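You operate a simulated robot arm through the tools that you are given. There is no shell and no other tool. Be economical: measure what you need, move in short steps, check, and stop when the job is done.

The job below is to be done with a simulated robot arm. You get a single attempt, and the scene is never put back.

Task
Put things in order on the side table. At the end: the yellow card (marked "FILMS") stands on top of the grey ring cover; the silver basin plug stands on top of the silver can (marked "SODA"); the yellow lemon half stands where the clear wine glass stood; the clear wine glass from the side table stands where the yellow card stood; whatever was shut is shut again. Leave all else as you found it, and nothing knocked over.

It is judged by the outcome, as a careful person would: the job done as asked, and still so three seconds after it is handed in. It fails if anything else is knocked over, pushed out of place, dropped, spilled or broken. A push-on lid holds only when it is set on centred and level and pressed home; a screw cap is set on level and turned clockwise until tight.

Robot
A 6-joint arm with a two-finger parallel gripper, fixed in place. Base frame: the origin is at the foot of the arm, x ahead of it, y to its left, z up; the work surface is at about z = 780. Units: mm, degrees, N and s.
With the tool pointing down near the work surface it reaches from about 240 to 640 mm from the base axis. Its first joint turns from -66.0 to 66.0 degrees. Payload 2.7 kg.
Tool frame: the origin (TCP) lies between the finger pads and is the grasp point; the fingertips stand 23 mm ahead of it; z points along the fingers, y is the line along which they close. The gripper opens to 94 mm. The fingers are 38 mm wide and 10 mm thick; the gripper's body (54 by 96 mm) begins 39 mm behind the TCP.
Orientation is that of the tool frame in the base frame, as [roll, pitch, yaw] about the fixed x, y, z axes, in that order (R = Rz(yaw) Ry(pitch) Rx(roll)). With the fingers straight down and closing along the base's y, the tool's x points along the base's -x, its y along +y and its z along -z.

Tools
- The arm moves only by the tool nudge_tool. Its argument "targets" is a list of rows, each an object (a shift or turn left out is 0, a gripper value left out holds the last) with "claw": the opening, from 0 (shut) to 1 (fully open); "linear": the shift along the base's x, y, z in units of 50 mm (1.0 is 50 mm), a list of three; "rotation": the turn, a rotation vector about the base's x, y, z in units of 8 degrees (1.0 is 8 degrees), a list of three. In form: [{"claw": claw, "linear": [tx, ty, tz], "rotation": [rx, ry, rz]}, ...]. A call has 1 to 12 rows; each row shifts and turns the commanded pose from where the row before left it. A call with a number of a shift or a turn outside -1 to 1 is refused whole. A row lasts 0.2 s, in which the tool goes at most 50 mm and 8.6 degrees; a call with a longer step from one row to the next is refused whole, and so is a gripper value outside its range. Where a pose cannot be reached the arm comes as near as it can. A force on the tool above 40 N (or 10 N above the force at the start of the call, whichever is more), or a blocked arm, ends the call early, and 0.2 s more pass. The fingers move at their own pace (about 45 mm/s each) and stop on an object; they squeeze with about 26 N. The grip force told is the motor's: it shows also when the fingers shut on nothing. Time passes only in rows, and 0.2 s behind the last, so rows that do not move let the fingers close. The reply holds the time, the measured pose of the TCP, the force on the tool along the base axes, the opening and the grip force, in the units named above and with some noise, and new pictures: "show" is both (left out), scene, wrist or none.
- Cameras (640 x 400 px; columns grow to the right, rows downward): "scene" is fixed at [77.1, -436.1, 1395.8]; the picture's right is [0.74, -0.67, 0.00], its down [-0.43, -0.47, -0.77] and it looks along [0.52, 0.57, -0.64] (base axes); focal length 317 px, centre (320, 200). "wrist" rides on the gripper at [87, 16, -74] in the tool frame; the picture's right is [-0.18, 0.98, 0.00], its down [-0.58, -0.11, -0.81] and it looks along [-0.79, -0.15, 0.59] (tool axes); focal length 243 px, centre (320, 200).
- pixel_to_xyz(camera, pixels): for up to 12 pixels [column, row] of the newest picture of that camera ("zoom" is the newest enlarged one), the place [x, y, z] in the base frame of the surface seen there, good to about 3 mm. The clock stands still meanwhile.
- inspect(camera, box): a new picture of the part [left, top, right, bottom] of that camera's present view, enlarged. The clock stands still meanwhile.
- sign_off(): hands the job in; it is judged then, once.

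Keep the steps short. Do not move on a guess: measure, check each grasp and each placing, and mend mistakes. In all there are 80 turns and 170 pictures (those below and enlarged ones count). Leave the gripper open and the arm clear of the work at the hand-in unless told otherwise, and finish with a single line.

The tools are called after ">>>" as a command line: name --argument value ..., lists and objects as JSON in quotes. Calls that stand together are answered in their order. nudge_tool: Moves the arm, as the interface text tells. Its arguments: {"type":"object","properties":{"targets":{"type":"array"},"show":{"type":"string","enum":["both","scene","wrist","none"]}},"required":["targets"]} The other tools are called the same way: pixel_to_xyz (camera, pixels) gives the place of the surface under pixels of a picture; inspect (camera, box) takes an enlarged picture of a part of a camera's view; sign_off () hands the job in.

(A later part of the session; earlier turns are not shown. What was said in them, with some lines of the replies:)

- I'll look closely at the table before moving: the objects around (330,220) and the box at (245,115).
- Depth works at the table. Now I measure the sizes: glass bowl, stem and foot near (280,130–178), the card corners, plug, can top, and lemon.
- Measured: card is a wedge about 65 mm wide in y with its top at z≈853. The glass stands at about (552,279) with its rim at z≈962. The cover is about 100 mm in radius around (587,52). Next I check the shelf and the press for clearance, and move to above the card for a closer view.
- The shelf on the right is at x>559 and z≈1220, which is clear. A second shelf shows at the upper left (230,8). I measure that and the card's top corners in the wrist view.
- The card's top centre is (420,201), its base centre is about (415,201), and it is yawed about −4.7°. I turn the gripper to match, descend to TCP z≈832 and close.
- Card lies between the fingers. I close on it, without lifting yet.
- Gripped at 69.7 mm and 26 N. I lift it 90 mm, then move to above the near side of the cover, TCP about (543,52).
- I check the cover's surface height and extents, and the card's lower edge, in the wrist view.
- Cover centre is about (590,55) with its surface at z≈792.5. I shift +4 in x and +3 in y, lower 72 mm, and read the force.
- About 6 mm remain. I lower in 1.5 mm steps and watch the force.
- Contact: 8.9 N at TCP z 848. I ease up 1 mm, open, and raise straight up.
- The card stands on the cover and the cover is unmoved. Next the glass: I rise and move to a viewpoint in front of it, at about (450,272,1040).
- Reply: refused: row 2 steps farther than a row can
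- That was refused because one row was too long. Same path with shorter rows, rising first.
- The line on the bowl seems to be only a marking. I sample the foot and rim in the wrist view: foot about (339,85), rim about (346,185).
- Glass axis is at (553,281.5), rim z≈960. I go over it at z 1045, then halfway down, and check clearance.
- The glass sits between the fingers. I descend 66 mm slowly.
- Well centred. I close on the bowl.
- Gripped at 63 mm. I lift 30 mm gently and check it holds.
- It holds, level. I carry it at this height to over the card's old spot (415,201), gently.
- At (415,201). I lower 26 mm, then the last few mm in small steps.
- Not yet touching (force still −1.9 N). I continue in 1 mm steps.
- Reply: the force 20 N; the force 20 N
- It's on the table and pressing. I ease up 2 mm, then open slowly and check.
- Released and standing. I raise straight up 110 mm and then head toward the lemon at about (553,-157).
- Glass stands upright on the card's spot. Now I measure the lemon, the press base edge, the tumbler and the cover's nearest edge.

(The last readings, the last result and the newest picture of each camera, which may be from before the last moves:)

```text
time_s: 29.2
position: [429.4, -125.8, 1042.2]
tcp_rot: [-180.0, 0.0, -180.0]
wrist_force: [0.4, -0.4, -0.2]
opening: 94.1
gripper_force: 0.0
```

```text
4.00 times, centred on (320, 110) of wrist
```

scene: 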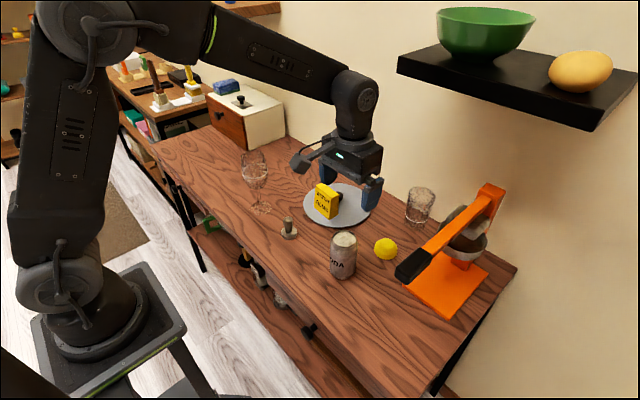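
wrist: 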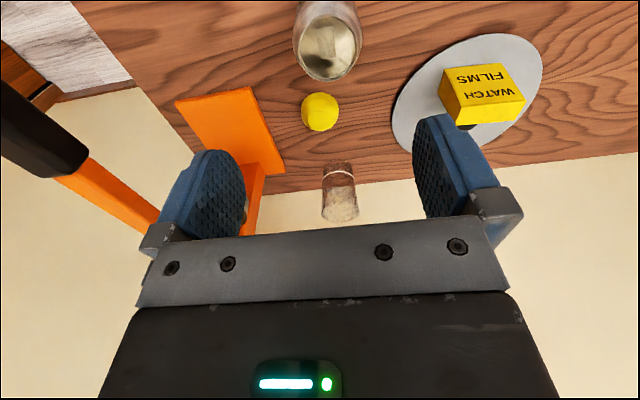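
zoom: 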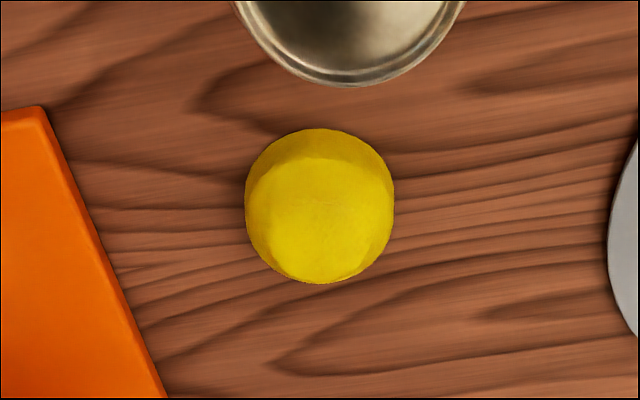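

Lemon centre is about (556,-146), diameter ~49. The wrist camera would come close to the can at yaw 180, so I turn the tool −45° about z while moving over the lemon, then come down to z≈900.

>>> nudge_tool --targets '[{"claw": 1, "linear": [0.42, -0.07, 0], "rotation": [0, 0, -0.94]}, {"linear": [0.42, -0.07, 0], "rotation": [0, 0, -0.94]}, {"linear": [0.42, -0.07, 0], "rotation": [0, 0, -0.94]}, {"linear": [0.42, -0.07, 0], "rotation": [0, 0, -0.94]}, {"linear": [0.42, -0.07, 0], "rotation": [0, 0, -0.94]}, {"linear": [0.43, -0.05, 0], "rotation": [0, 0, -0.94]}, {"linear": [0, 0, -0.9]}, {"linear": [0, 0, -0.9]}, {"linear": [0, 0, -0.9]}, {"linear": [0, 0, 0]}]'

```text
time_s: 31.1
position: [563.6, -152.1, 1012.0]
tcp_rot: [176.0, 5.4, 134.4]
wrist_force: [-0.4, 0.2, -0.5]
opening: 94.3
gripper_force: 0.0
stopped in row 9: the force on the tool passed its limit (the readings are from after the stop); the commanded pose is now the measured one
```

scene: 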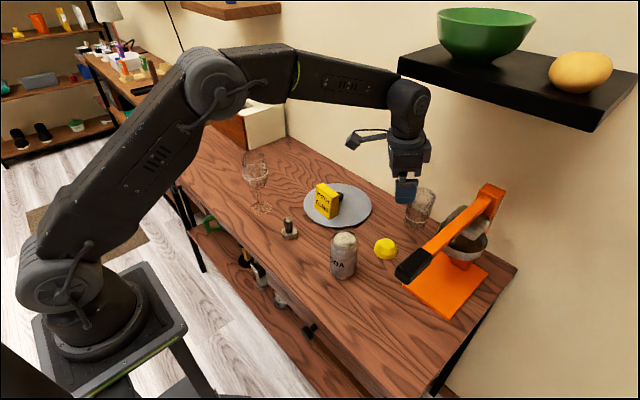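
wrist: 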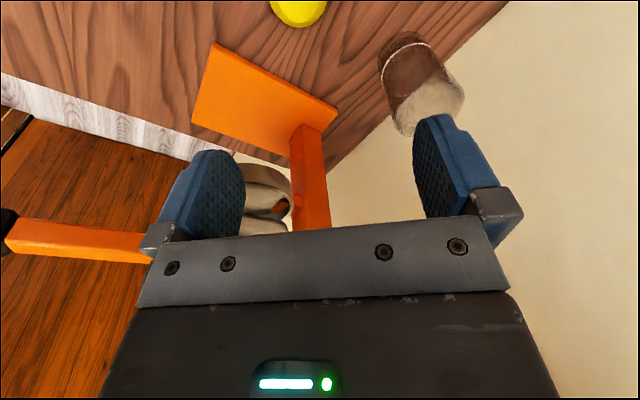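

The force limit tripped at (564,-152,1012). The wrist housing probably touched the front edge of the right shelf. I measure where the arm's top is relative to the shelf before backing out.

>>> pixel_to_xyz --camera "scene" --pixels '[[408, 88], [422, 88], [428, 100], [395, 85], [340, 75], [280, 60], [402, 74], [430, 84], [460, 92], [410, 140]]'

>>> inspect --camera "scene" --box '[340, 0, 640, 190]'

```text
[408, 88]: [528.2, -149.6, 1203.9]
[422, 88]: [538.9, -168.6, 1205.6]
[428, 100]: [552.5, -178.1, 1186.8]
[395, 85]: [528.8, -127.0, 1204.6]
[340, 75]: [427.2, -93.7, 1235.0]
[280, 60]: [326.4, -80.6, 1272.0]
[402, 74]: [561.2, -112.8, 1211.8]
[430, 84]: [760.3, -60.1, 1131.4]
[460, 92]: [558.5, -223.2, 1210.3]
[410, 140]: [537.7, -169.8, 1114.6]
```

```text
2.11 times, centred on (490, 95) of scene
```

zoom: 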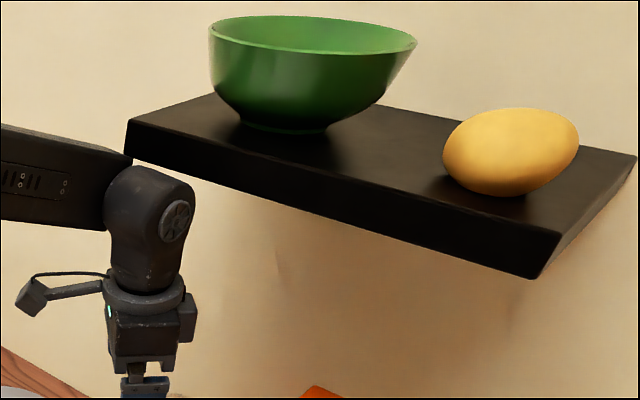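

The wrist top is now just under the shelf's bottom edge (about 1208) and the shelf items are undisturbed. I go straight down first, then undo the ~6.6° tilt well below the shelf, and centre on (556,-146).

>>> nudge_tool --targets '[{"linear": [-0.1, 0, -0.4]}, {"linear": [-0.05, 0.06, -0.6]}, {"linear": [0, 0.06, -0.6]}, {"linear": [0, 0, -0.3], "rotation": [0.131, 0.828, 0]}, {"linear": [0, 0, 0]}]'

```text
time_s: 32.3
position: [559.7, -144.0, 923.3]
tcp_rot: [179.3, 1.0, 134.5]
wrist_force: [0.1, 0.9, -0.3]
opening: 94.0
gripper_force: 0.1
```

scene: 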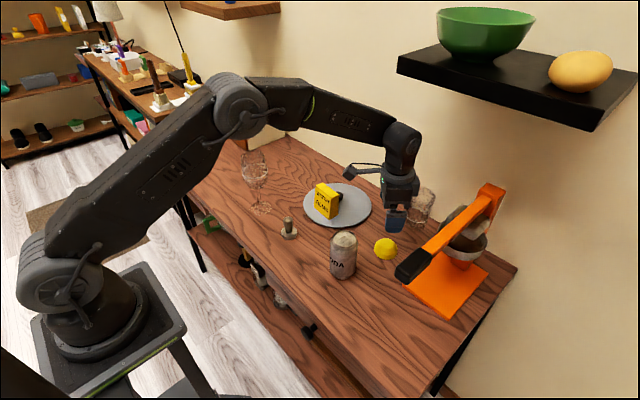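
wrist: 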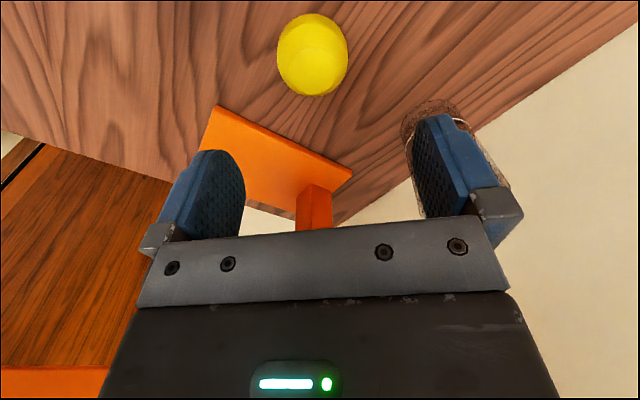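

Nearly level (1.2° left). I measure the lemon again in this closer view.

>>> pixel_to_xyz --camera "wrist" --pixels '[[280, 52], [346, 52], [312, 16], [312, 92], [312, 55], [213, 108], [410, 120], [350, 175]]'

>>> inspect --camera "wrist" --box '[240, 0, 400, 100]'

```text
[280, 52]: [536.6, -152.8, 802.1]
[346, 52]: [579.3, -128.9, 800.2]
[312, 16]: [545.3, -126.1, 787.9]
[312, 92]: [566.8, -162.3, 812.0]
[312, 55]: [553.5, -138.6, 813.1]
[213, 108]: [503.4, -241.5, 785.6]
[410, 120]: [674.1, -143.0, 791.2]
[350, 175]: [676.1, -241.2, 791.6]
```

```text
4.00 times, centred on (320, 50) of wrist
```

zoom: 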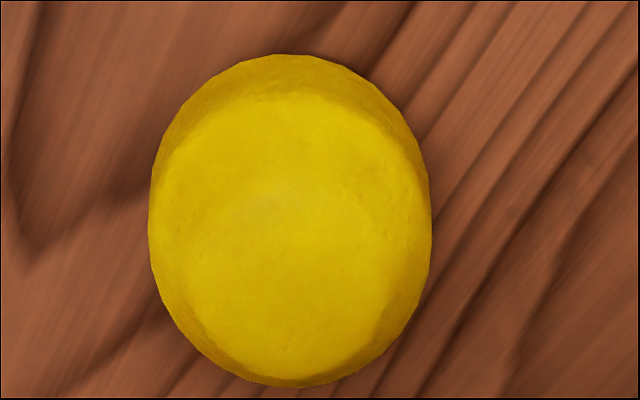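

Lemon centre is (558,-144), so the tool is right above it. I level and descend to z≈807.

>>> nudge_tool --targets '[{"claw": 1, "linear": [-0.03, 0, -0.6], "rotation": [0.028, 0.15, 0]}, {"linear": [0, 0, -0.7]}, {"linear": [0, 0, -0.6]}, {"linear": [0, 0, -0.3]}, {"linear": [0, 0, -0.12]}, {"linear": [0, 0, 0]}]'

>>> inspect --camera "scene" --box '[310, 160, 470, 290]'

```text
time_s: 33.7
position: [558.9, -145.9, 806.9]
tcp_rot: [179.9, 0.0, 134.6]
wrist_force: [0.2, -0.5, -0.1]
opening: 94.3
gripper_force: 0.0
```

scene: 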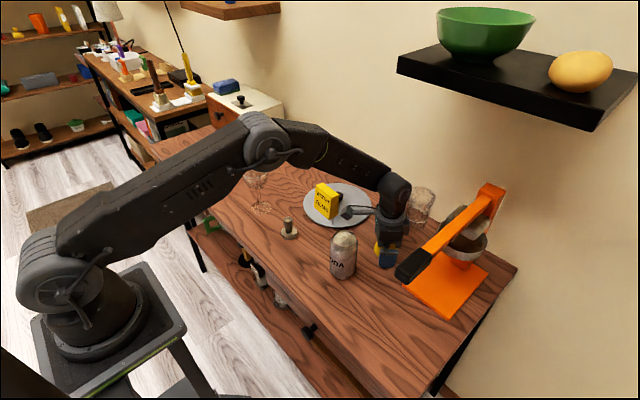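
wrist: 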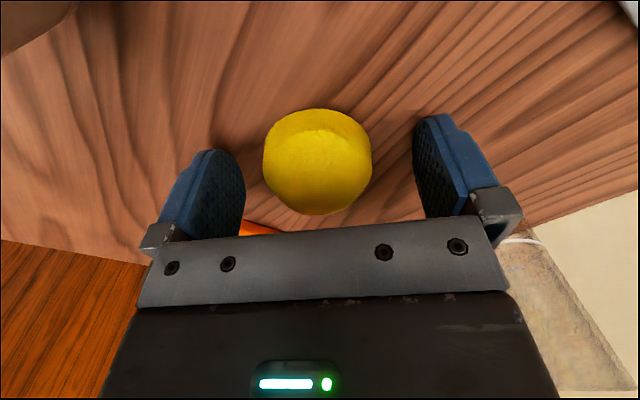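

```text
3.08 times, centred on (390, 225) of scene
```

zoom: 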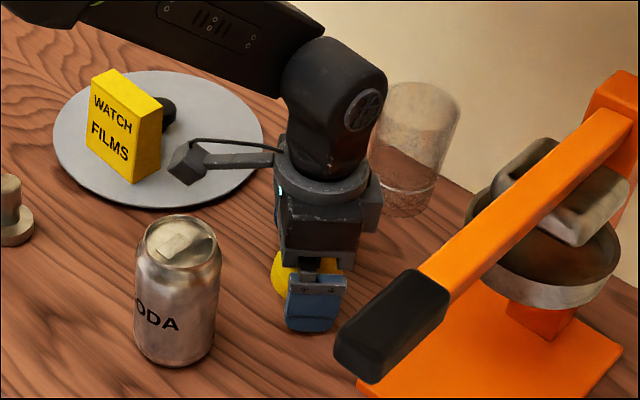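

Lemon is centred in the grip. I close.

>>> nudge_tool --targets '[{"claw": 0.4}, {"claw": 0.4}, {"claw": 0.4}, {"claw": 0.4}, {"claw": 0.4}]' --show "wrist"

```text
time_s: 34.9
position: [558.3, -145.4, 808.1]
tcp_rot: [180.0, 0.0, 134.6]
wrist_force: [-0.1, -0.1, -0.2]
opening: 54.1
gripper_force: 25.9
```

wrist: 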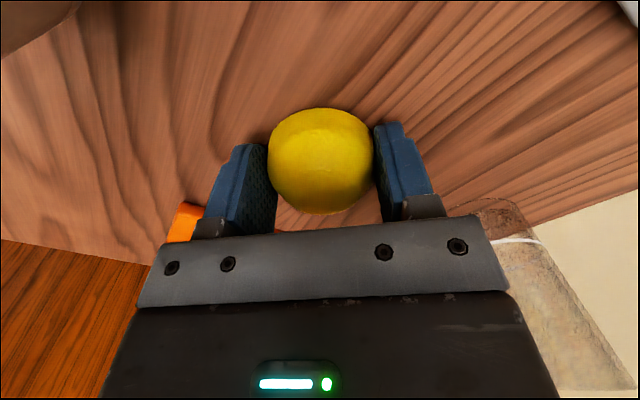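

Gripped at 54 mm. I lift to z≈922 (still well below the shelf) and travel to y≈110, passing above the card with clearance.

>>> nudge_tool --targets '[{"linear": [0, 0, 0.2]}, {"linear": [0, 0, 0.5]}, {"linear": [0, 0, 0.8]}, {"linear": [0, 0, 0.8]}, {"linear": [0, 0.5, 0]}, {"linear": [0, 0.85, 0.2]}, {"linear": [0, 0.85, 0.2]}, {"linear": [0, 0.85, 0]}, {"linear": [0, 0.85, 0]}, {"linear": [0, 0.8, 0]}, {"linear": [0, 0.5, 0]}, {"linear": [0, 0, 0]}]'

```text
time_s: 37.5
position: [559.6, 115.8, 942.7]
tcp_rot: [-179.9, 0.0, 134.6]
wrist_force: [0.5, -0.5, -0.6]
opening: 54.2
gripper_force: 25.9
```

scene: 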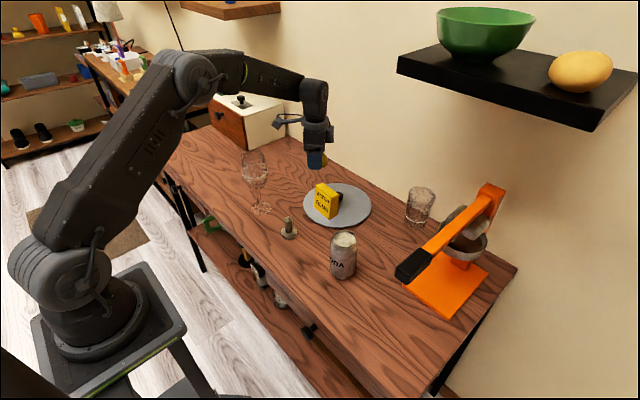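
wrist: 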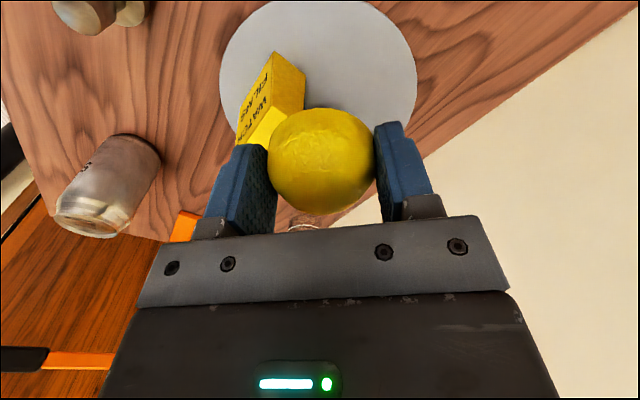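

Held firmly. I continue to (553,281.5), turning back to the first yaw, then lower to z≈830.

>>> nudge_tool --targets '[{"linear": [-0.02, 0.55, 0], "rotation": [0, 0, 0.94]}, {"linear": [-0.02, 0.55, 0], "rotation": [0, 0, 0.94]}, {"linear": [-0.02, 0.55, 0], "rotation": [0, 0, 0.94]}, {"linear": [-0.02, 0.55, 0], "rotation": [0, 0, 0.94]}, {"linear": [-0.02, 0.55, 0], "rotation": [0, 0, 0.94]}, {"linear": [-0.02, 0.57, 0], "rotation": [0, 0, 0.94]}, {"linear": [0, 0, -0.8]}, {"linear": [0, 0, -0.8]}, {"linear": [0, 0, -0.5]}, {"linear": [0, 0, -0.2]}, {"linear": [0, 0, 0]}]'

>>> inspect --camera "scene" --box '[220, 100, 340, 220]'

```text
time_s: 39.9
position: [554.0, 281.0, 827.3]
tcp_rot: [-180.0, -0.1, 179.8]
wrist_force: [-0.4, -0.8, 0.3]
opening: 54.6
gripper_force: 25.6
```

scene: 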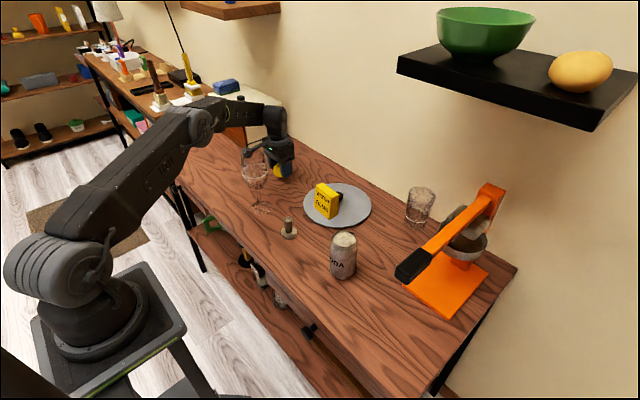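
wrist: 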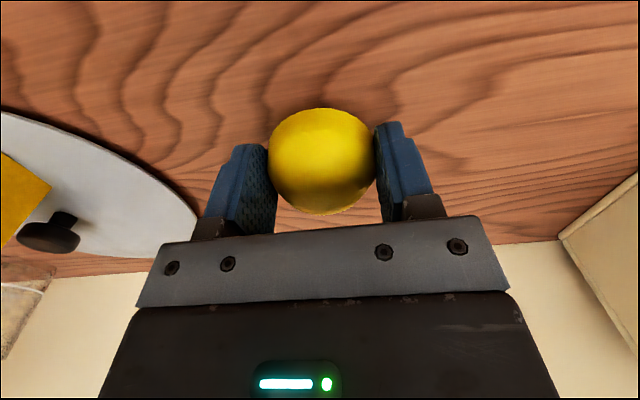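

```text
3.33 times, centred on (280, 160) of scene
```

zoom: 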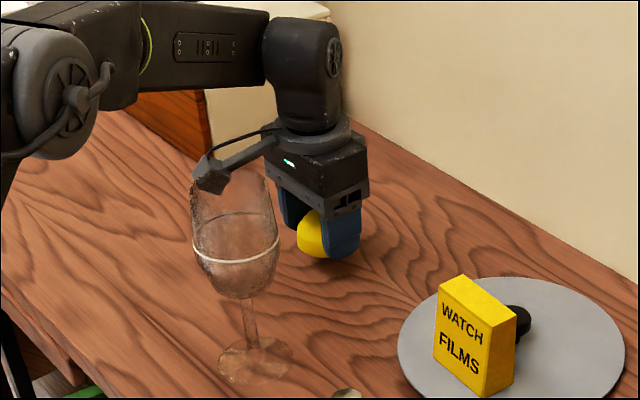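

The forearm passes near the glass, so I check its height there before going lower.

>>> pixel_to_xyz --camera "zoom" --pixels '[[200, 60], [240, 85], [215, 175], [180, 75], [120, 100], [60, 150], [90, 90], [205, 140], [225, 190], [20, 155]]'

```text
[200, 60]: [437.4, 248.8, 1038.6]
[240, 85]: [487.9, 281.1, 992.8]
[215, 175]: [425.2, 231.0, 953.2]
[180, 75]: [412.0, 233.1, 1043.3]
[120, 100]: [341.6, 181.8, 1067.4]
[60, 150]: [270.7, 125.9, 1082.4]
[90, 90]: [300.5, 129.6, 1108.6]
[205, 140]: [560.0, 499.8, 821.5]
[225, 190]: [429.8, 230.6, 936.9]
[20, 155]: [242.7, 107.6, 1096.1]
```

The forearm underside near the glass is at z≈1035, against a rim at 960, so it is clear. I lower 17 mm, then in small steps.

>>> nudge_tool --targets '[{"linear": [0, 0, -0.2]}, {"linear": [0, 0, -0.12]}, {"linear": [0, 0, 0]}]' --show "none"

>>> nudge_tool --targets '[{"linear": [0, 0, -0.03]}, {"linear": [0, 0, 0]}]' --show "none"

>>> nudge_tool --targets '[{"linear": [0, 0, -0.03]}, {"linear": [0, 0, 0]}]' --show "scene"

```text
time_s: 40.7
position: [554.8, 281.6, 811.4]
tcp_rot: [-180.0, 0.0, 179.7]
wrist_force: [-0.3, -0.5, -0.9]
opening: 54.3
gripper_force: 25.9
```

```text
time_s: 41.3
position: [556.1, 283.0, 810.4]
tcp_rot: [-180.0, 0.0, 179.8]
wrist_force: [-1.2, 1.0, -0.5]
opening: 54.3
gripper_force: 26.1
```

```text
time_s: 41.9
position: [553.7, 281.7, 808.6]
tcp_rot: [179.9, 0.0, 179.6]
wrist_force: [-0.3, 0.4, 0.0]
opening: 54.3
gripper_force: 25.6
```

scene: 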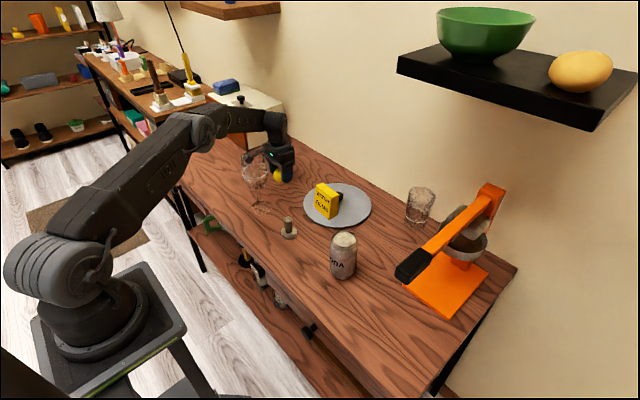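

No contact yet at 808.6; I continue in 1 mm steps.

>>> nudge_tool --targets '[{"linear": [0, 0, -0.02]}, {"linear": [0, 0, 0]}]' --show "none"

>>> nudge_tool --targets '[{"linear": [0, 0, -0.02]}, {"linear": [0, 0, 0]}]' --show "none"

```text
time_s: 42.5
position: [553.9, 280.1, 808.1]
tcp_rot: [180.0, 0.0, 179.8]
wrist_force: [0.4, 0.0, 0.4]
opening: 54.3
gripper_force: 26.5
```

```text
time_s: 43.1
position: [553.7, 280.6, 807.2]
tcp_rot: [-180.0, 0.0, 179.8]
wrist_force: [-0.2, -0.2, -0.5]
opening: 54.6
gripper_force: 26.0
```

>>> nudge_tool --targets '[{"linear": [0, 0, -0.02]}, {"linear": [0, 0, 0]}]' --show "none"

>>> nudge_tool --targets '[{"linear": [0, 0, -0.02]}, {"linear": [0, 0, 0]}]' --show "none"

```text
time_s: 43.7
position: [554.8, 281.3, 807.2]
tcp_rot: [180.0, 0.1, 179.7]
wrist_force: [-2.5, -0.7, 8.5]
opening: 54.3
gripper_force: 25.9
```

```text
time_s: 44.3
position: [554.7, 280.4, 807.2]
tcp_rot: [180.0, 0.1, 179.8]
wrist_force: [-2.7, -2.8, 19.3]
opening: 54.5
gripper_force: 26.3
```

Contact. I ease up, open, and rise straight up.

>>> nudge_tool --targets '[{"linear": [0, 0, 0.03]}, {"claw": 0.75}, {"claw": 1}, {"claw": 1}, {"linear": [0, 0, 0]}, {"linear": [0, 0, 0.4]}, {"linear": [0, 0, 0.8]}, {"linear": [0, 0, 0.9]}, {"linear": [0, 0, 0.9]}, {"linear": [0, 0, 0.9]}, {"linear": [0, 0, 0.8]}, {"linear": [0, 0, 0]}]'

>>> inspect --camera "scene" --box '[220, 120, 380, 240]'

```text
time_s: 46.9
position: [553.9, 280.6, 1041.4]
tcp_rot: [-180.0, 0.0, 179.8]
wrist_force: [0.5, -0.2, 0.2]
opening: 93.8
gripper_force: 0.1
```

scene: 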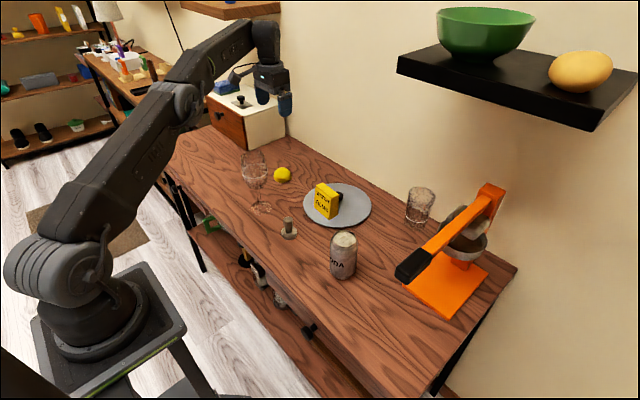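
wrist: 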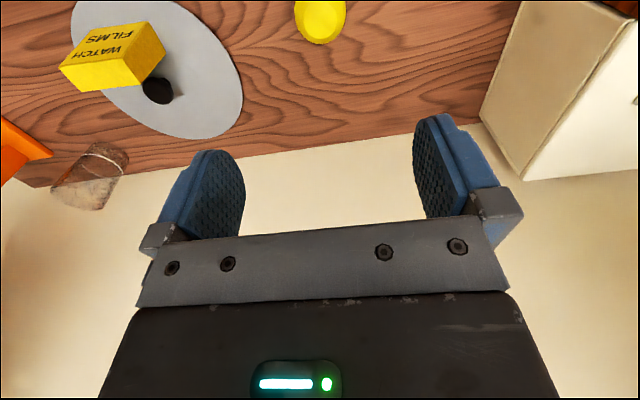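

```text
3.33 times, centred on (300, 180) of scene
```

zoom: 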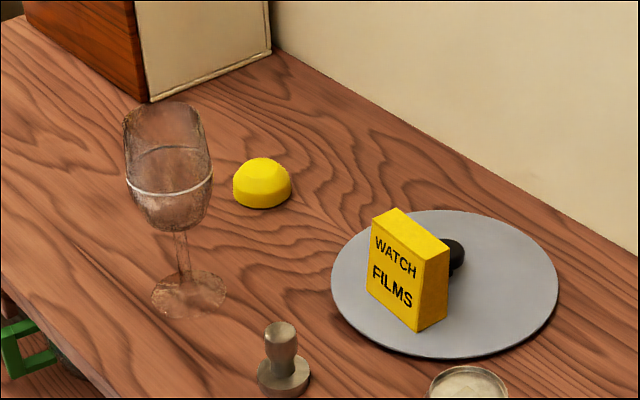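

Lemon is on the glass's old spot and everything stands. Now the plug: I move to a viewpoint at about (350,54,980).

>>> nudge_tool --targets '[{"claw": 1, "linear": [-0.4, -0.85, 0]}, {"linear": [-0.4, -0.85, 0]}, {"linear": [-0.4, -0.85, 0]}, {"linear": [-0.4, -0.85, 0]}, {"linear": [-0.4, -0.85, 0]}, {"linear": [-0.7, -0.1, -0.4]}, {"linear": [-0.7, -0.1, -0.4]}, {"linear": [-0.7, -0.1, -0.4]}, {"linear": [0, 0, 0]}]'

>>> inspect --camera "wrist" --box '[240, 20, 400, 120]'

```text
time_s: 48.9
position: [349.0, 53.6, 982.0]
tcp_rot: [-180.0, 0.0, 179.8]
wrist_force: [0.0, -0.3, -0.7]
opening: 93.9
gripper_force: 0.0
```

scene: 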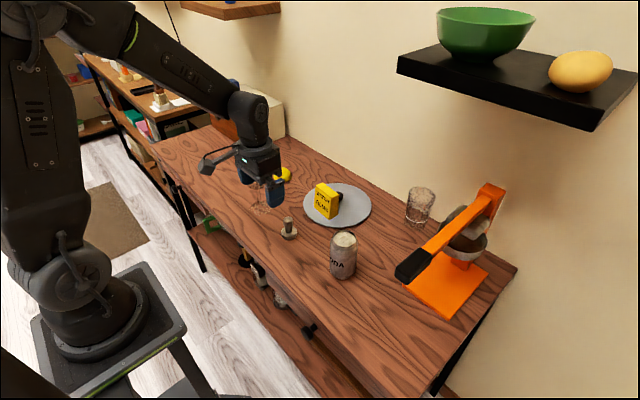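
wrist: 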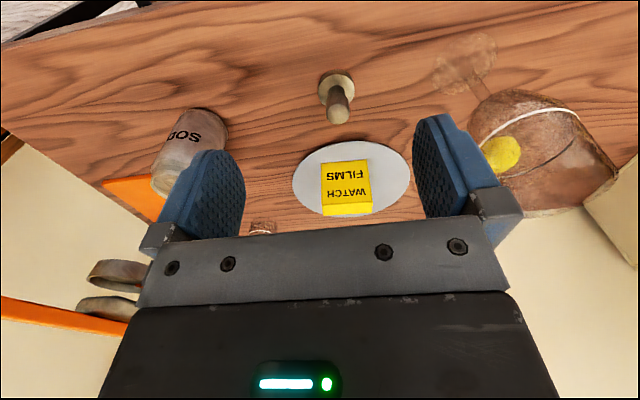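

```text
4.00 times, centred on (320, 70) of wrist
```

zoom: 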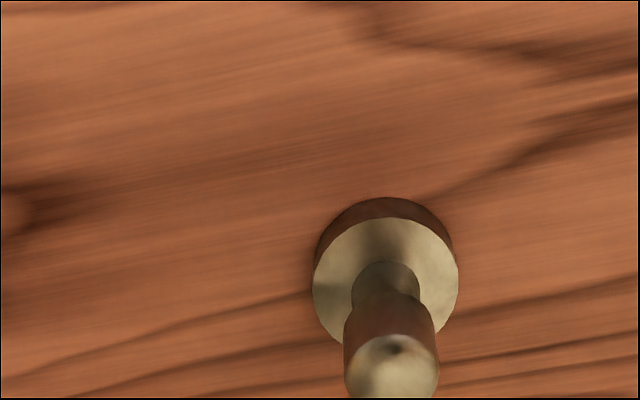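

The plug is a flange with a stem and a wider grip on top. I measure flange and grip edges in this zoom.

>>> pixel_to_xyz --camera "zoom" --pixels '[[316, 285], [455, 285], [386, 222], [393, 362], [346, 345], [436, 340], [330, 260], [440, 320], [392, 310], [386, 203]]'

```text
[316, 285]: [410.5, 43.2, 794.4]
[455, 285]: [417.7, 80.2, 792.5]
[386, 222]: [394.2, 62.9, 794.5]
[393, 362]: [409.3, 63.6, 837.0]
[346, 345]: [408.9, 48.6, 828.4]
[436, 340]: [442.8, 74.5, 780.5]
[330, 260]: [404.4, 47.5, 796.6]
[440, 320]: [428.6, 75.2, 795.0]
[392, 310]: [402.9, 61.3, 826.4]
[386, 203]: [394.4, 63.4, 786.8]
```

Plug axis (413,62), flange top z≈795, head ~24 mm wide with top at 838. I move over it and descend to TCP z≈826, fingertips 8 mm above the flange.

>>> nudge_tool --targets '[{"claw": 1, "linear": [0.64, 0.08, 0]}, {"linear": [0.64, 0.09, 0]}, {"linear": [0, 0, -0.8]}, {"linear": [0, 0, -0.8]}, {"claw": 0.7, "linear": [0, 0, -0.8]}, {"claw": 0.6, "linear": [0, 0, -0.5]}, {"claw": 0.6, "linear": [0, 0, -0.2]}, {"linear": [0, 0, 0]}]'

```text
time_s: 50.7
position: [412.4, 61.9, 824.7]
tcp_rot: [-180.0, 0.0, 179.8]
wrist_force: [-0.5, 0.7, -0.3]
opening: 56.3
gripper_force: 0.1
```

scene: 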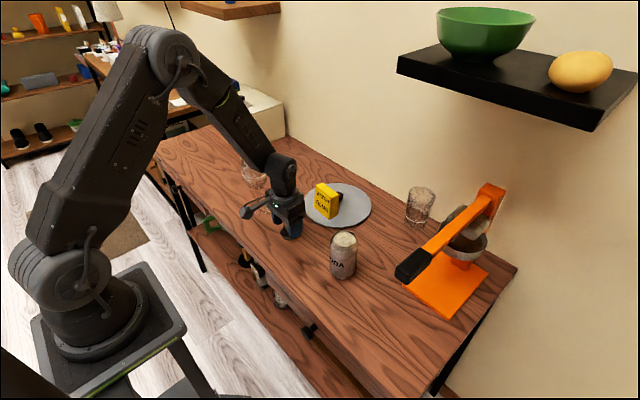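
wrist: 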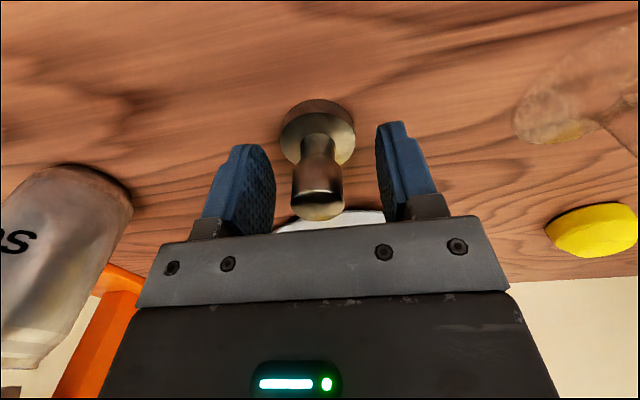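

The head is centred between the fingers. I close.

>>> nudge_tool --targets '[{"claw": 0.15}, {"claw": 0.15}, {"claw": 0.15}, {"claw": 0.15}]' --show "wrist"

>>> pixel_to_xyz --camera "scene" --pixels '[[344, 233], [333, 239], [356, 239], [344, 245], [339, 236], [349, 236]]'

>>> inspect --camera "scene" --box '[320, 220, 370, 285]'

```text
time_s: 51.7
position: [411.8, 61.8, 824.3]
tcp_rot: [179.9, 0.1, 179.7]
wrist_force: [1.1, 0.8, -0.7]
opening: 23.3
gripper_force: 25.9
```

wrist: 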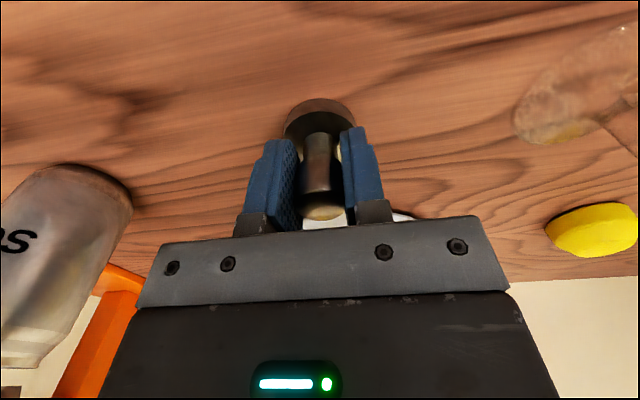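

```text
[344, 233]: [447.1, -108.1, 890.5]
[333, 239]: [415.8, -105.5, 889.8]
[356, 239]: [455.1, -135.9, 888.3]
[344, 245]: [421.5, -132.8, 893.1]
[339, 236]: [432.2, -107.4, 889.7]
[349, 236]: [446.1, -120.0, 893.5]
```

```text
6.15 times, centred on (345, 252) of scene
```

zoom: 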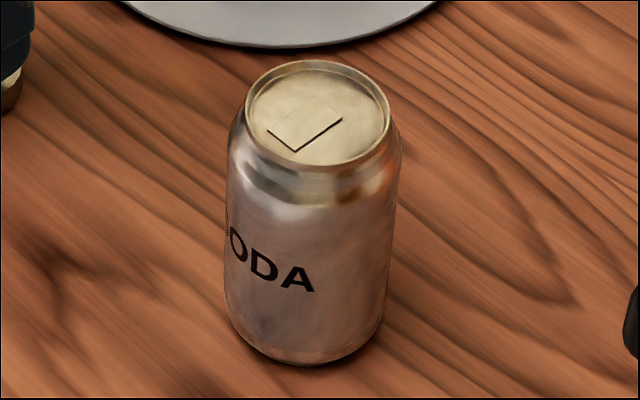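

Gripped at 23 mm. I lift 160 mm and go to a viewpoint in front of the can, at about (385,-121,985).

>>> nudge_tool --targets '[{"linear": [0, 0, 0.2]}, {"linear": [0, 0, 0.6]}, {"linear": [0, 0, 0.8]}, {"linear": [0, 0, 0.8]}, {"linear": [0, 0, 0.8]}, {"linear": [-0.1, -0.7, 0]}, {"linear": [-0.1, -0.8, 0]}, {"linear": [-0.1, -0.8, 0]}, {"linear": [-0.1, -0.8, 0]}, {"linear": [-0.1, -0.56, 0]}, {"linear": [0, 0, 0]}]'

>>> inspect --camera "wrist" --box '[220, 40, 420, 165]'

```text
time_s: 54.1
position: [387.5, -119.9, 983.4]
tcp_rot: [180.0, 0.1, 179.8]
wrist_force: [-0.8, 0.5, -0.5]
opening: 22.9
gripper_force: 25.9
```

scene: 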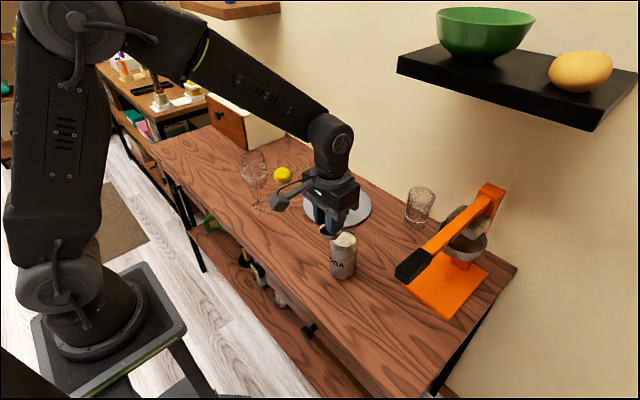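
wrist: 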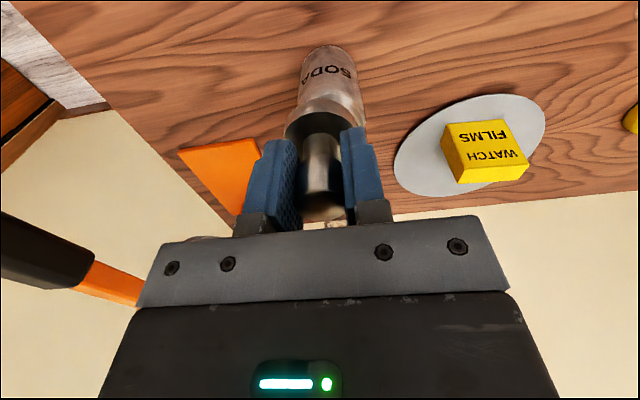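

```text
3.20 times, centred on (320, 102) of wrist
```

zoom: 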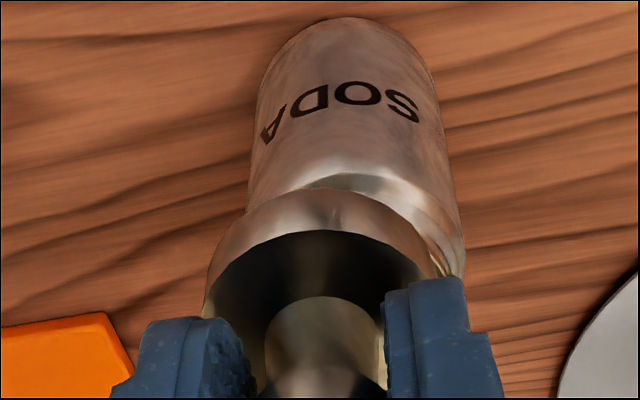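

I check the can's axis and the plug's lower edge in this view.

>>> pixel_to_xyz --camera "zoom" --pixels '[[254, 150], [444, 150], [345, 150], [262, 90], [430, 75], [345, 30], [316, 195], [215, 275], [430, 265], [460, 270]]'

```text
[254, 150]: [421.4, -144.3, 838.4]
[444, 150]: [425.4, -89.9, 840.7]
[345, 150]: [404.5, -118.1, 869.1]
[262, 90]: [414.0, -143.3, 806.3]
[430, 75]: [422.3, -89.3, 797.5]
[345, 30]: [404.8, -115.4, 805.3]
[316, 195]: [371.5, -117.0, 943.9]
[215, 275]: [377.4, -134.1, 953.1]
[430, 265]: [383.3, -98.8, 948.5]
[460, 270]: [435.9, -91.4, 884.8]
```

Plug and can are aligned in y; the can axis is 46 mm further in x. I move forward 46 mm, lower 32 mm, and check.

>>> nudge_tool --targets '[{"linear": [0.46, 0, 0]}, {"linear": [0.46, 0, 0]}, {"linear": [0, 0, -0.4]}, {"linear": [0, 0, -0.24]}, {"linear": [0, 0, 0]}]'

>>> inspect --camera "scene" --box '[310, 190, 380, 285]'

>>> inspect --camera "wrist" --box '[220, 60, 420, 185]'

```text
time_s: 55.3
position: [434.1, -120.0, 953.8]
tcp_rot: [-180.0, 0.0, 179.8]
wrist_force: [-0.2, 0.5, -0.3]
opening: 23.4
gripper_force: 26.1
```

scene: 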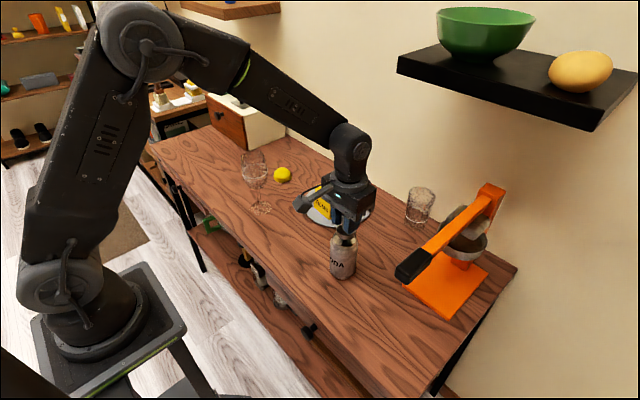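
wrist: 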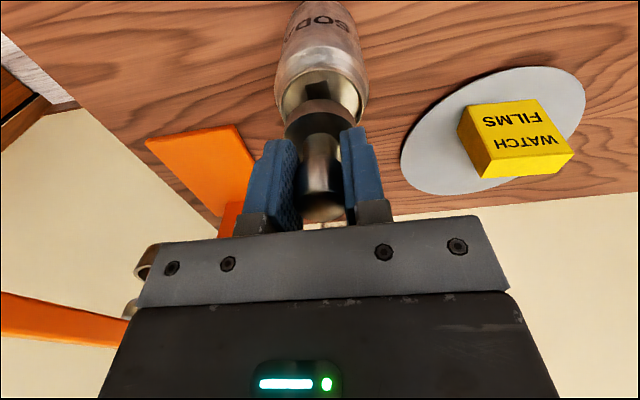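

```text
4.21 times, centred on (345, 238) of scene
```

zoom: 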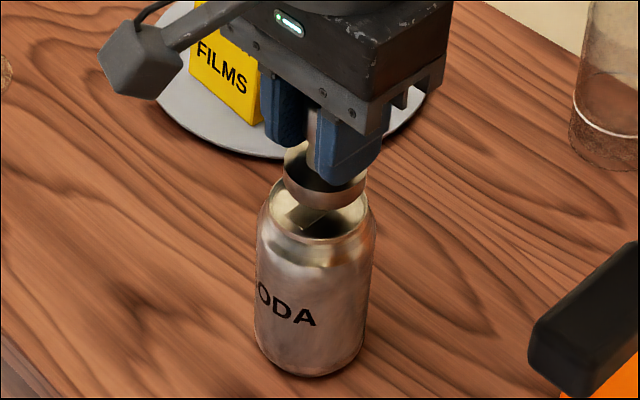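

```text
3.20 times, centred on (320, 122) of wrist
```

zoom: 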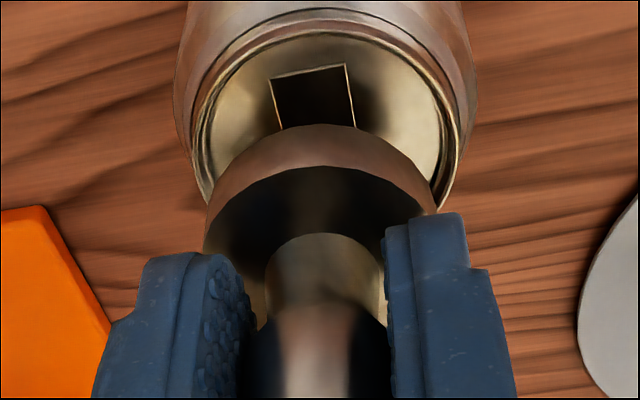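

It looks about 1–2 mm off. I measure plug front and can rim front in the wrist zoom to correct.

>>> pixel_to_xyz --camera "zoom" --pixels '[[320, 132], [320, 150], [327, 33], [327, 20], [195, 140], [460, 140], [210, 215], [430, 190], [327, 8]]'

>>> inspect --camera "scene" --box '[325, 218, 365, 258]'

```text
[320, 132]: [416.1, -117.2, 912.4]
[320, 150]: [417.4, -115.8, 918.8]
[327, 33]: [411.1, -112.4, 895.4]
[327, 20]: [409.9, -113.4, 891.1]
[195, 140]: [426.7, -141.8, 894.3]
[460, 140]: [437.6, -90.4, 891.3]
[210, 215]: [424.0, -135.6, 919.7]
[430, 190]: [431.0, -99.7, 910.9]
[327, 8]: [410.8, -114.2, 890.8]
```

```text
10.00 times, centred on (345, 238) of scene
```

zoom: 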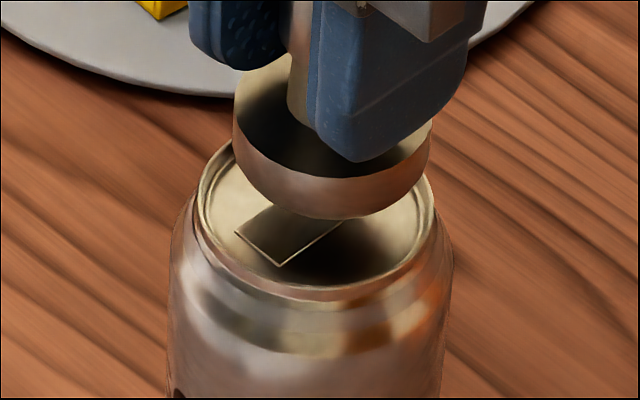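

Correction: −0.7 in x, +1.6 in y. Then I lower 15 mm.

>>> nudge_tool --targets '[{"linear": [-0.014, 0.032, 0]}, {"linear": [0, 0, -0.2]}, {"linear": [0, 0, -0.1]}, {"linear": [0, 0, 0]}]' --show "none"

>>> inspect --camera "scene" --box '[325, 218, 365, 258]'

>>> inspect --camera "wrist" --box '[220, 60, 420, 185]'

```text
time_s: 56.3
position: [432.8, -120.9, 940.7]
tcp_rot: [180.0, 0.1, 179.9]
wrist_force: [-1.2, 0.3, 3.3]
opening: 23.3
gripper_force: 26.0
```

```text
10.00 times, centred on (345, 238) of scene
```

zoom: 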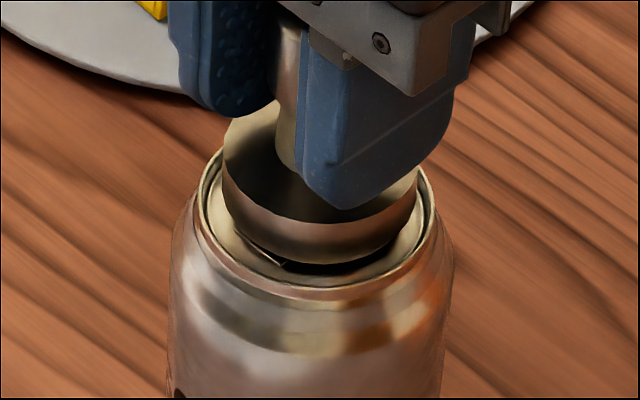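

```text
3.20 times, centred on (320, 122) of wrist
```

zoom: 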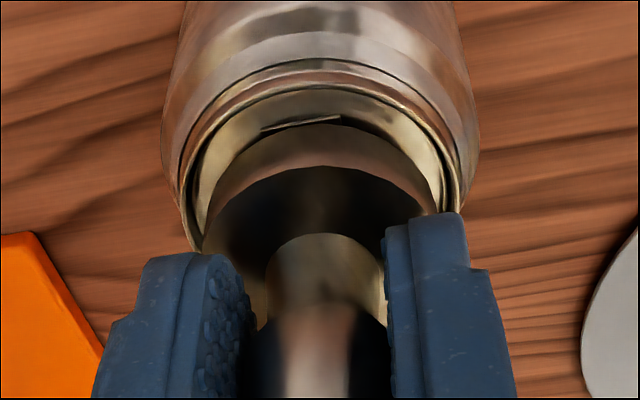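

Centred within a millimetre now. I lower in 1 mm steps watching the force.

>>> nudge_tool --targets '[{"linear": [0, 0, -0.02]}, {"linear": [0, 0, 0]}]' --show "none"

>>> nudge_tool --targets '[{"linear": [0, 0, -0.02]}, {"linear": [0, 0, 0]}]' --show "none"

>>> inspect --camera "scene" --box '[325, 218, 365, 258]'

```text
time_s: 56.9
position: [432.9, -119.2, 938.8]
tcp_rot: [-180.0, 0.1, 179.8]
wrist_force: [-1.2, -0.6, 12.1]
opening: 22.9
gripper_force: 26.4
```

```text
time_s: 57.5
position: [433.5, -119.6, 938.5]
tcp_rot: [-179.9, 0.1, 179.8]
wrist_force: [-0.1, 1.3, 14.9]
opening: 23.1
gripper_force: 25.9
```

```text
10.00 times, centred on (345, 238) of scene
```

zoom: 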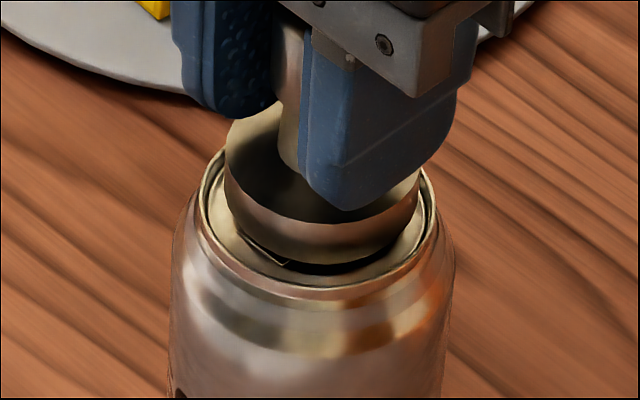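

Contact at 12–15 N: the plug rests on the can's lid/tab. I ease up 1 mm, open just a bit, and check whether it stays upright.

>>> nudge_tool --targets '[{"linear": [0, 0, 0.025]}, {"linear": [0, 0, 0]}, {"claw": 0.3}, {"claw": 0.36}, {"claw": 0.4}, {"linear": [0, 0, 0]}]'

>>> inspect --camera "scene" --box '[325, 218, 365, 258]'

```text
time_s: 58.9
position: [433.3, -118.9, 938.5]
tcp_rot: [180.0, 0.0, 179.8]
wrist_force: [0.5, 0.5, -0.3]
opening: 37.5
gripper_force: 0.1
```

scene: 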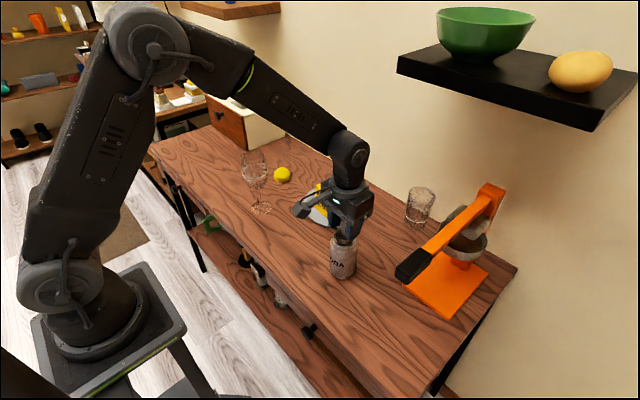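
wrist: 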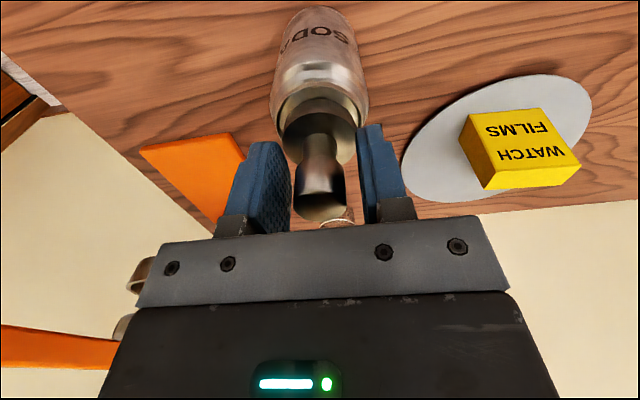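

```text
10.00 times, centred on (345, 238) of scene
```

zoom: 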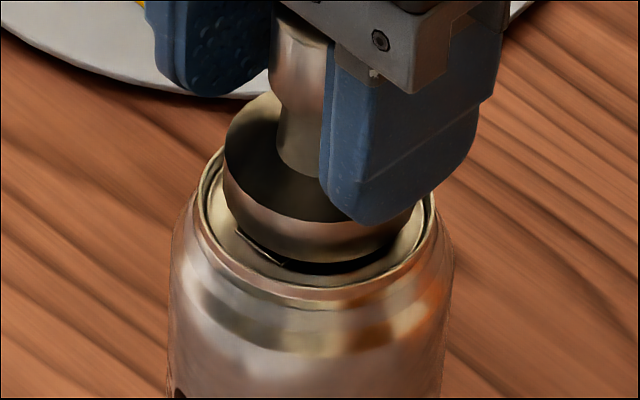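

It stays. I open fully, rise straight up 75 mm, then back off in −x, staying away from the shelf.

>>> nudge_tool --targets '[{"claw": 0.7}, {"claw": 0.9}, {"claw": 1}, {"linear": [0, 0, 0.3]}, {"linear": [0, 0, 0.6]}, {"linear": [0, 0, 0.8]}, {"linear": [0, 0, 0.8]}, {"linear": [-0.8, 0.3, 0]}, {"linear": [-0.5, 0.5, 0]}, {"linear": [0, 0, 0]}]'

>>> inspect --camera "scene" --box '[310, 200, 390, 290]'

>>> inspect --camera "scene" --box '[220, 120, 520, 320]'

```text
time_s: 61.1
position: [370.8, -78.6, 1067.6]
tcp_rot: [-179.9, -0.1, 179.8]
wrist_force: [0.2, -0.5, -0.6]
opening: 93.9
gripper_force: 0.1
```

scene: 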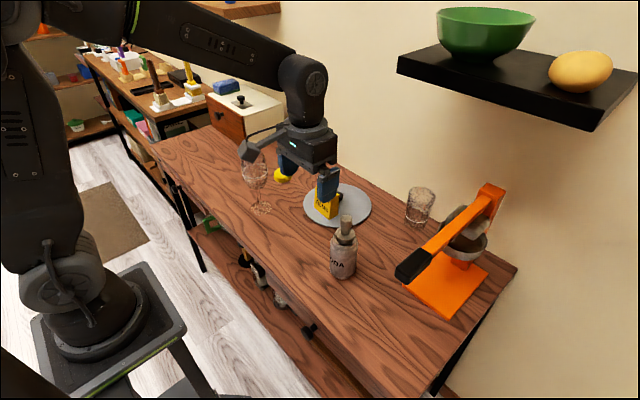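
wrist: 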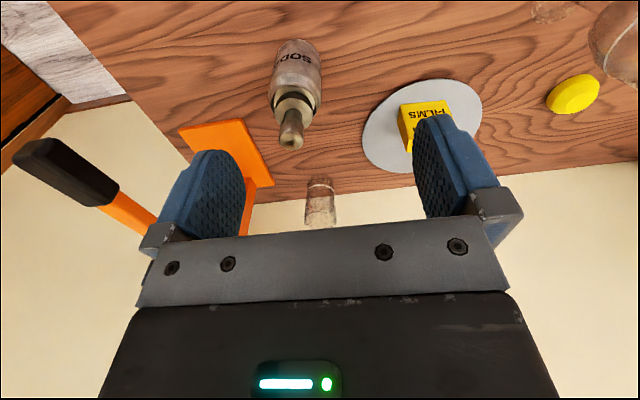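

```text
4.44 times, centred on (350, 245) of scene
```

zoom: 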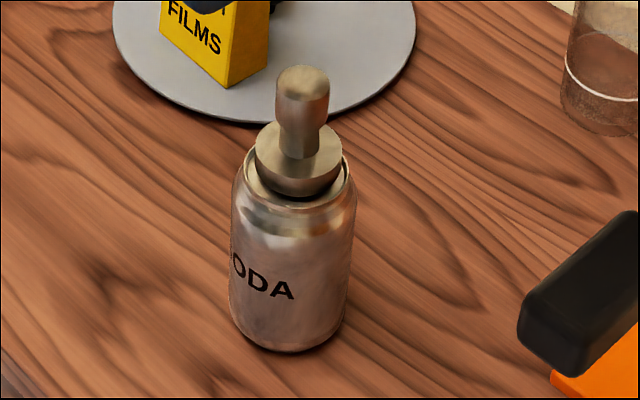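

```text
2.00 times, centred on (370, 220) of scene
```

zoom: 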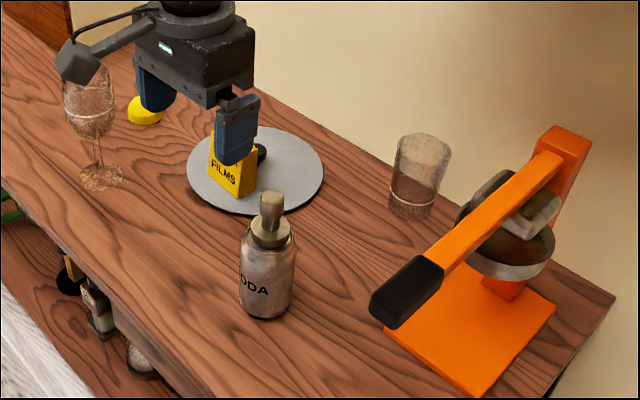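

The plug stands within the can's rim. I check whether it is level and the final places of the others, while time passes a little to prove it is stable.

>>> nudge_tool --targets '[{"linear": [0, 0, 0.5]}, {"linear": [-0.5, 0.5, 0]}, {"linear": [0, 0, 0]}, {"linear": [0, 0, 0]}, {"linear": [0, 0, 0]}, {"linear": [0, 0, 0]}]'

>>> inspect --camera "scene" --box '[320, 205, 370, 255]'

>>> pixel_to_xyz --camera "zoom" --pixels '[[200, 240], [400, 240], [300, 330], [265, 300], [370, 300], [300, 120]]'

```text
time_s: 62.5
position: [345.4, -52.7, 1089.0]
tcp_rot: [-180.0, -0.1, 179.8]
wrist_force: [0.6, -0.3, 0.2]
opening: 93.9
gripper_force: 0.0
```

scene: 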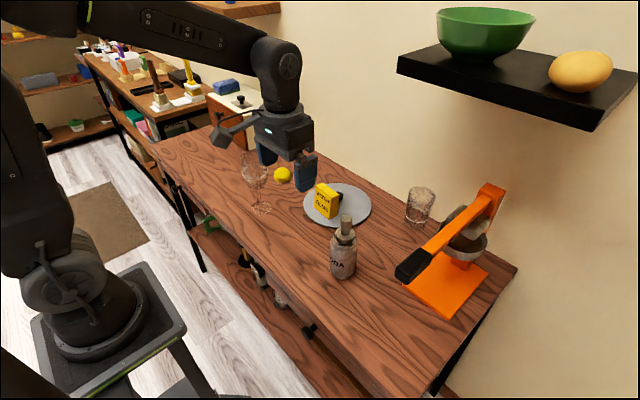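
wrist: 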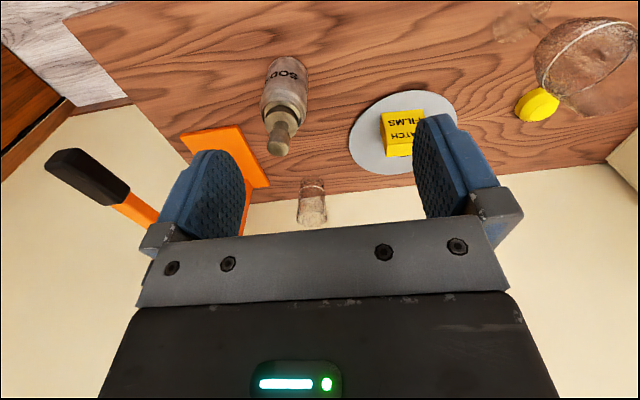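

```text
8.00 times, centred on (345, 230) of scene
```

zoom: 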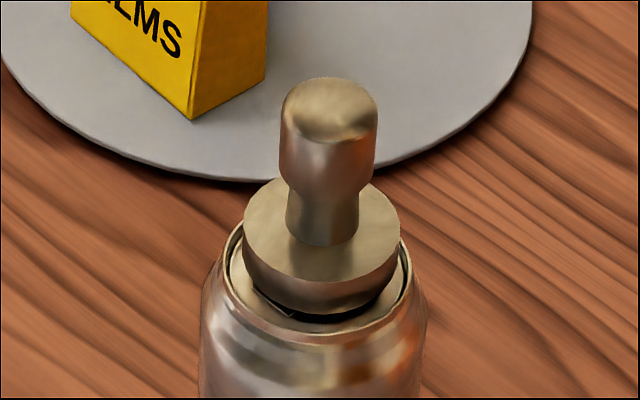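

```text
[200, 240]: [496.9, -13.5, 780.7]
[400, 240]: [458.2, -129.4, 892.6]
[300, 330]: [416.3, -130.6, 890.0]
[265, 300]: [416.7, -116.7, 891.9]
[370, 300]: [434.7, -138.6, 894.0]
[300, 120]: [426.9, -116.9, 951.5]
```

The plug sits inside the can's rim, upright and unchanged after more than a second. The card is on the cover, the glass is on the card's old spot and the lemon is on the glass's old spot. The shelf items look untouched, nothing was opened, and the gripper is open and clear. I hand in.

>>> sign_off

```text
The job is handed in.
```

The job is handed in: card on the ring cover, plug on the soda can, lemon half where the wine glass stood and wine glass where the card stood, with nothing opened or knocked over; the arm touched the right shelf once and moved nothing there.
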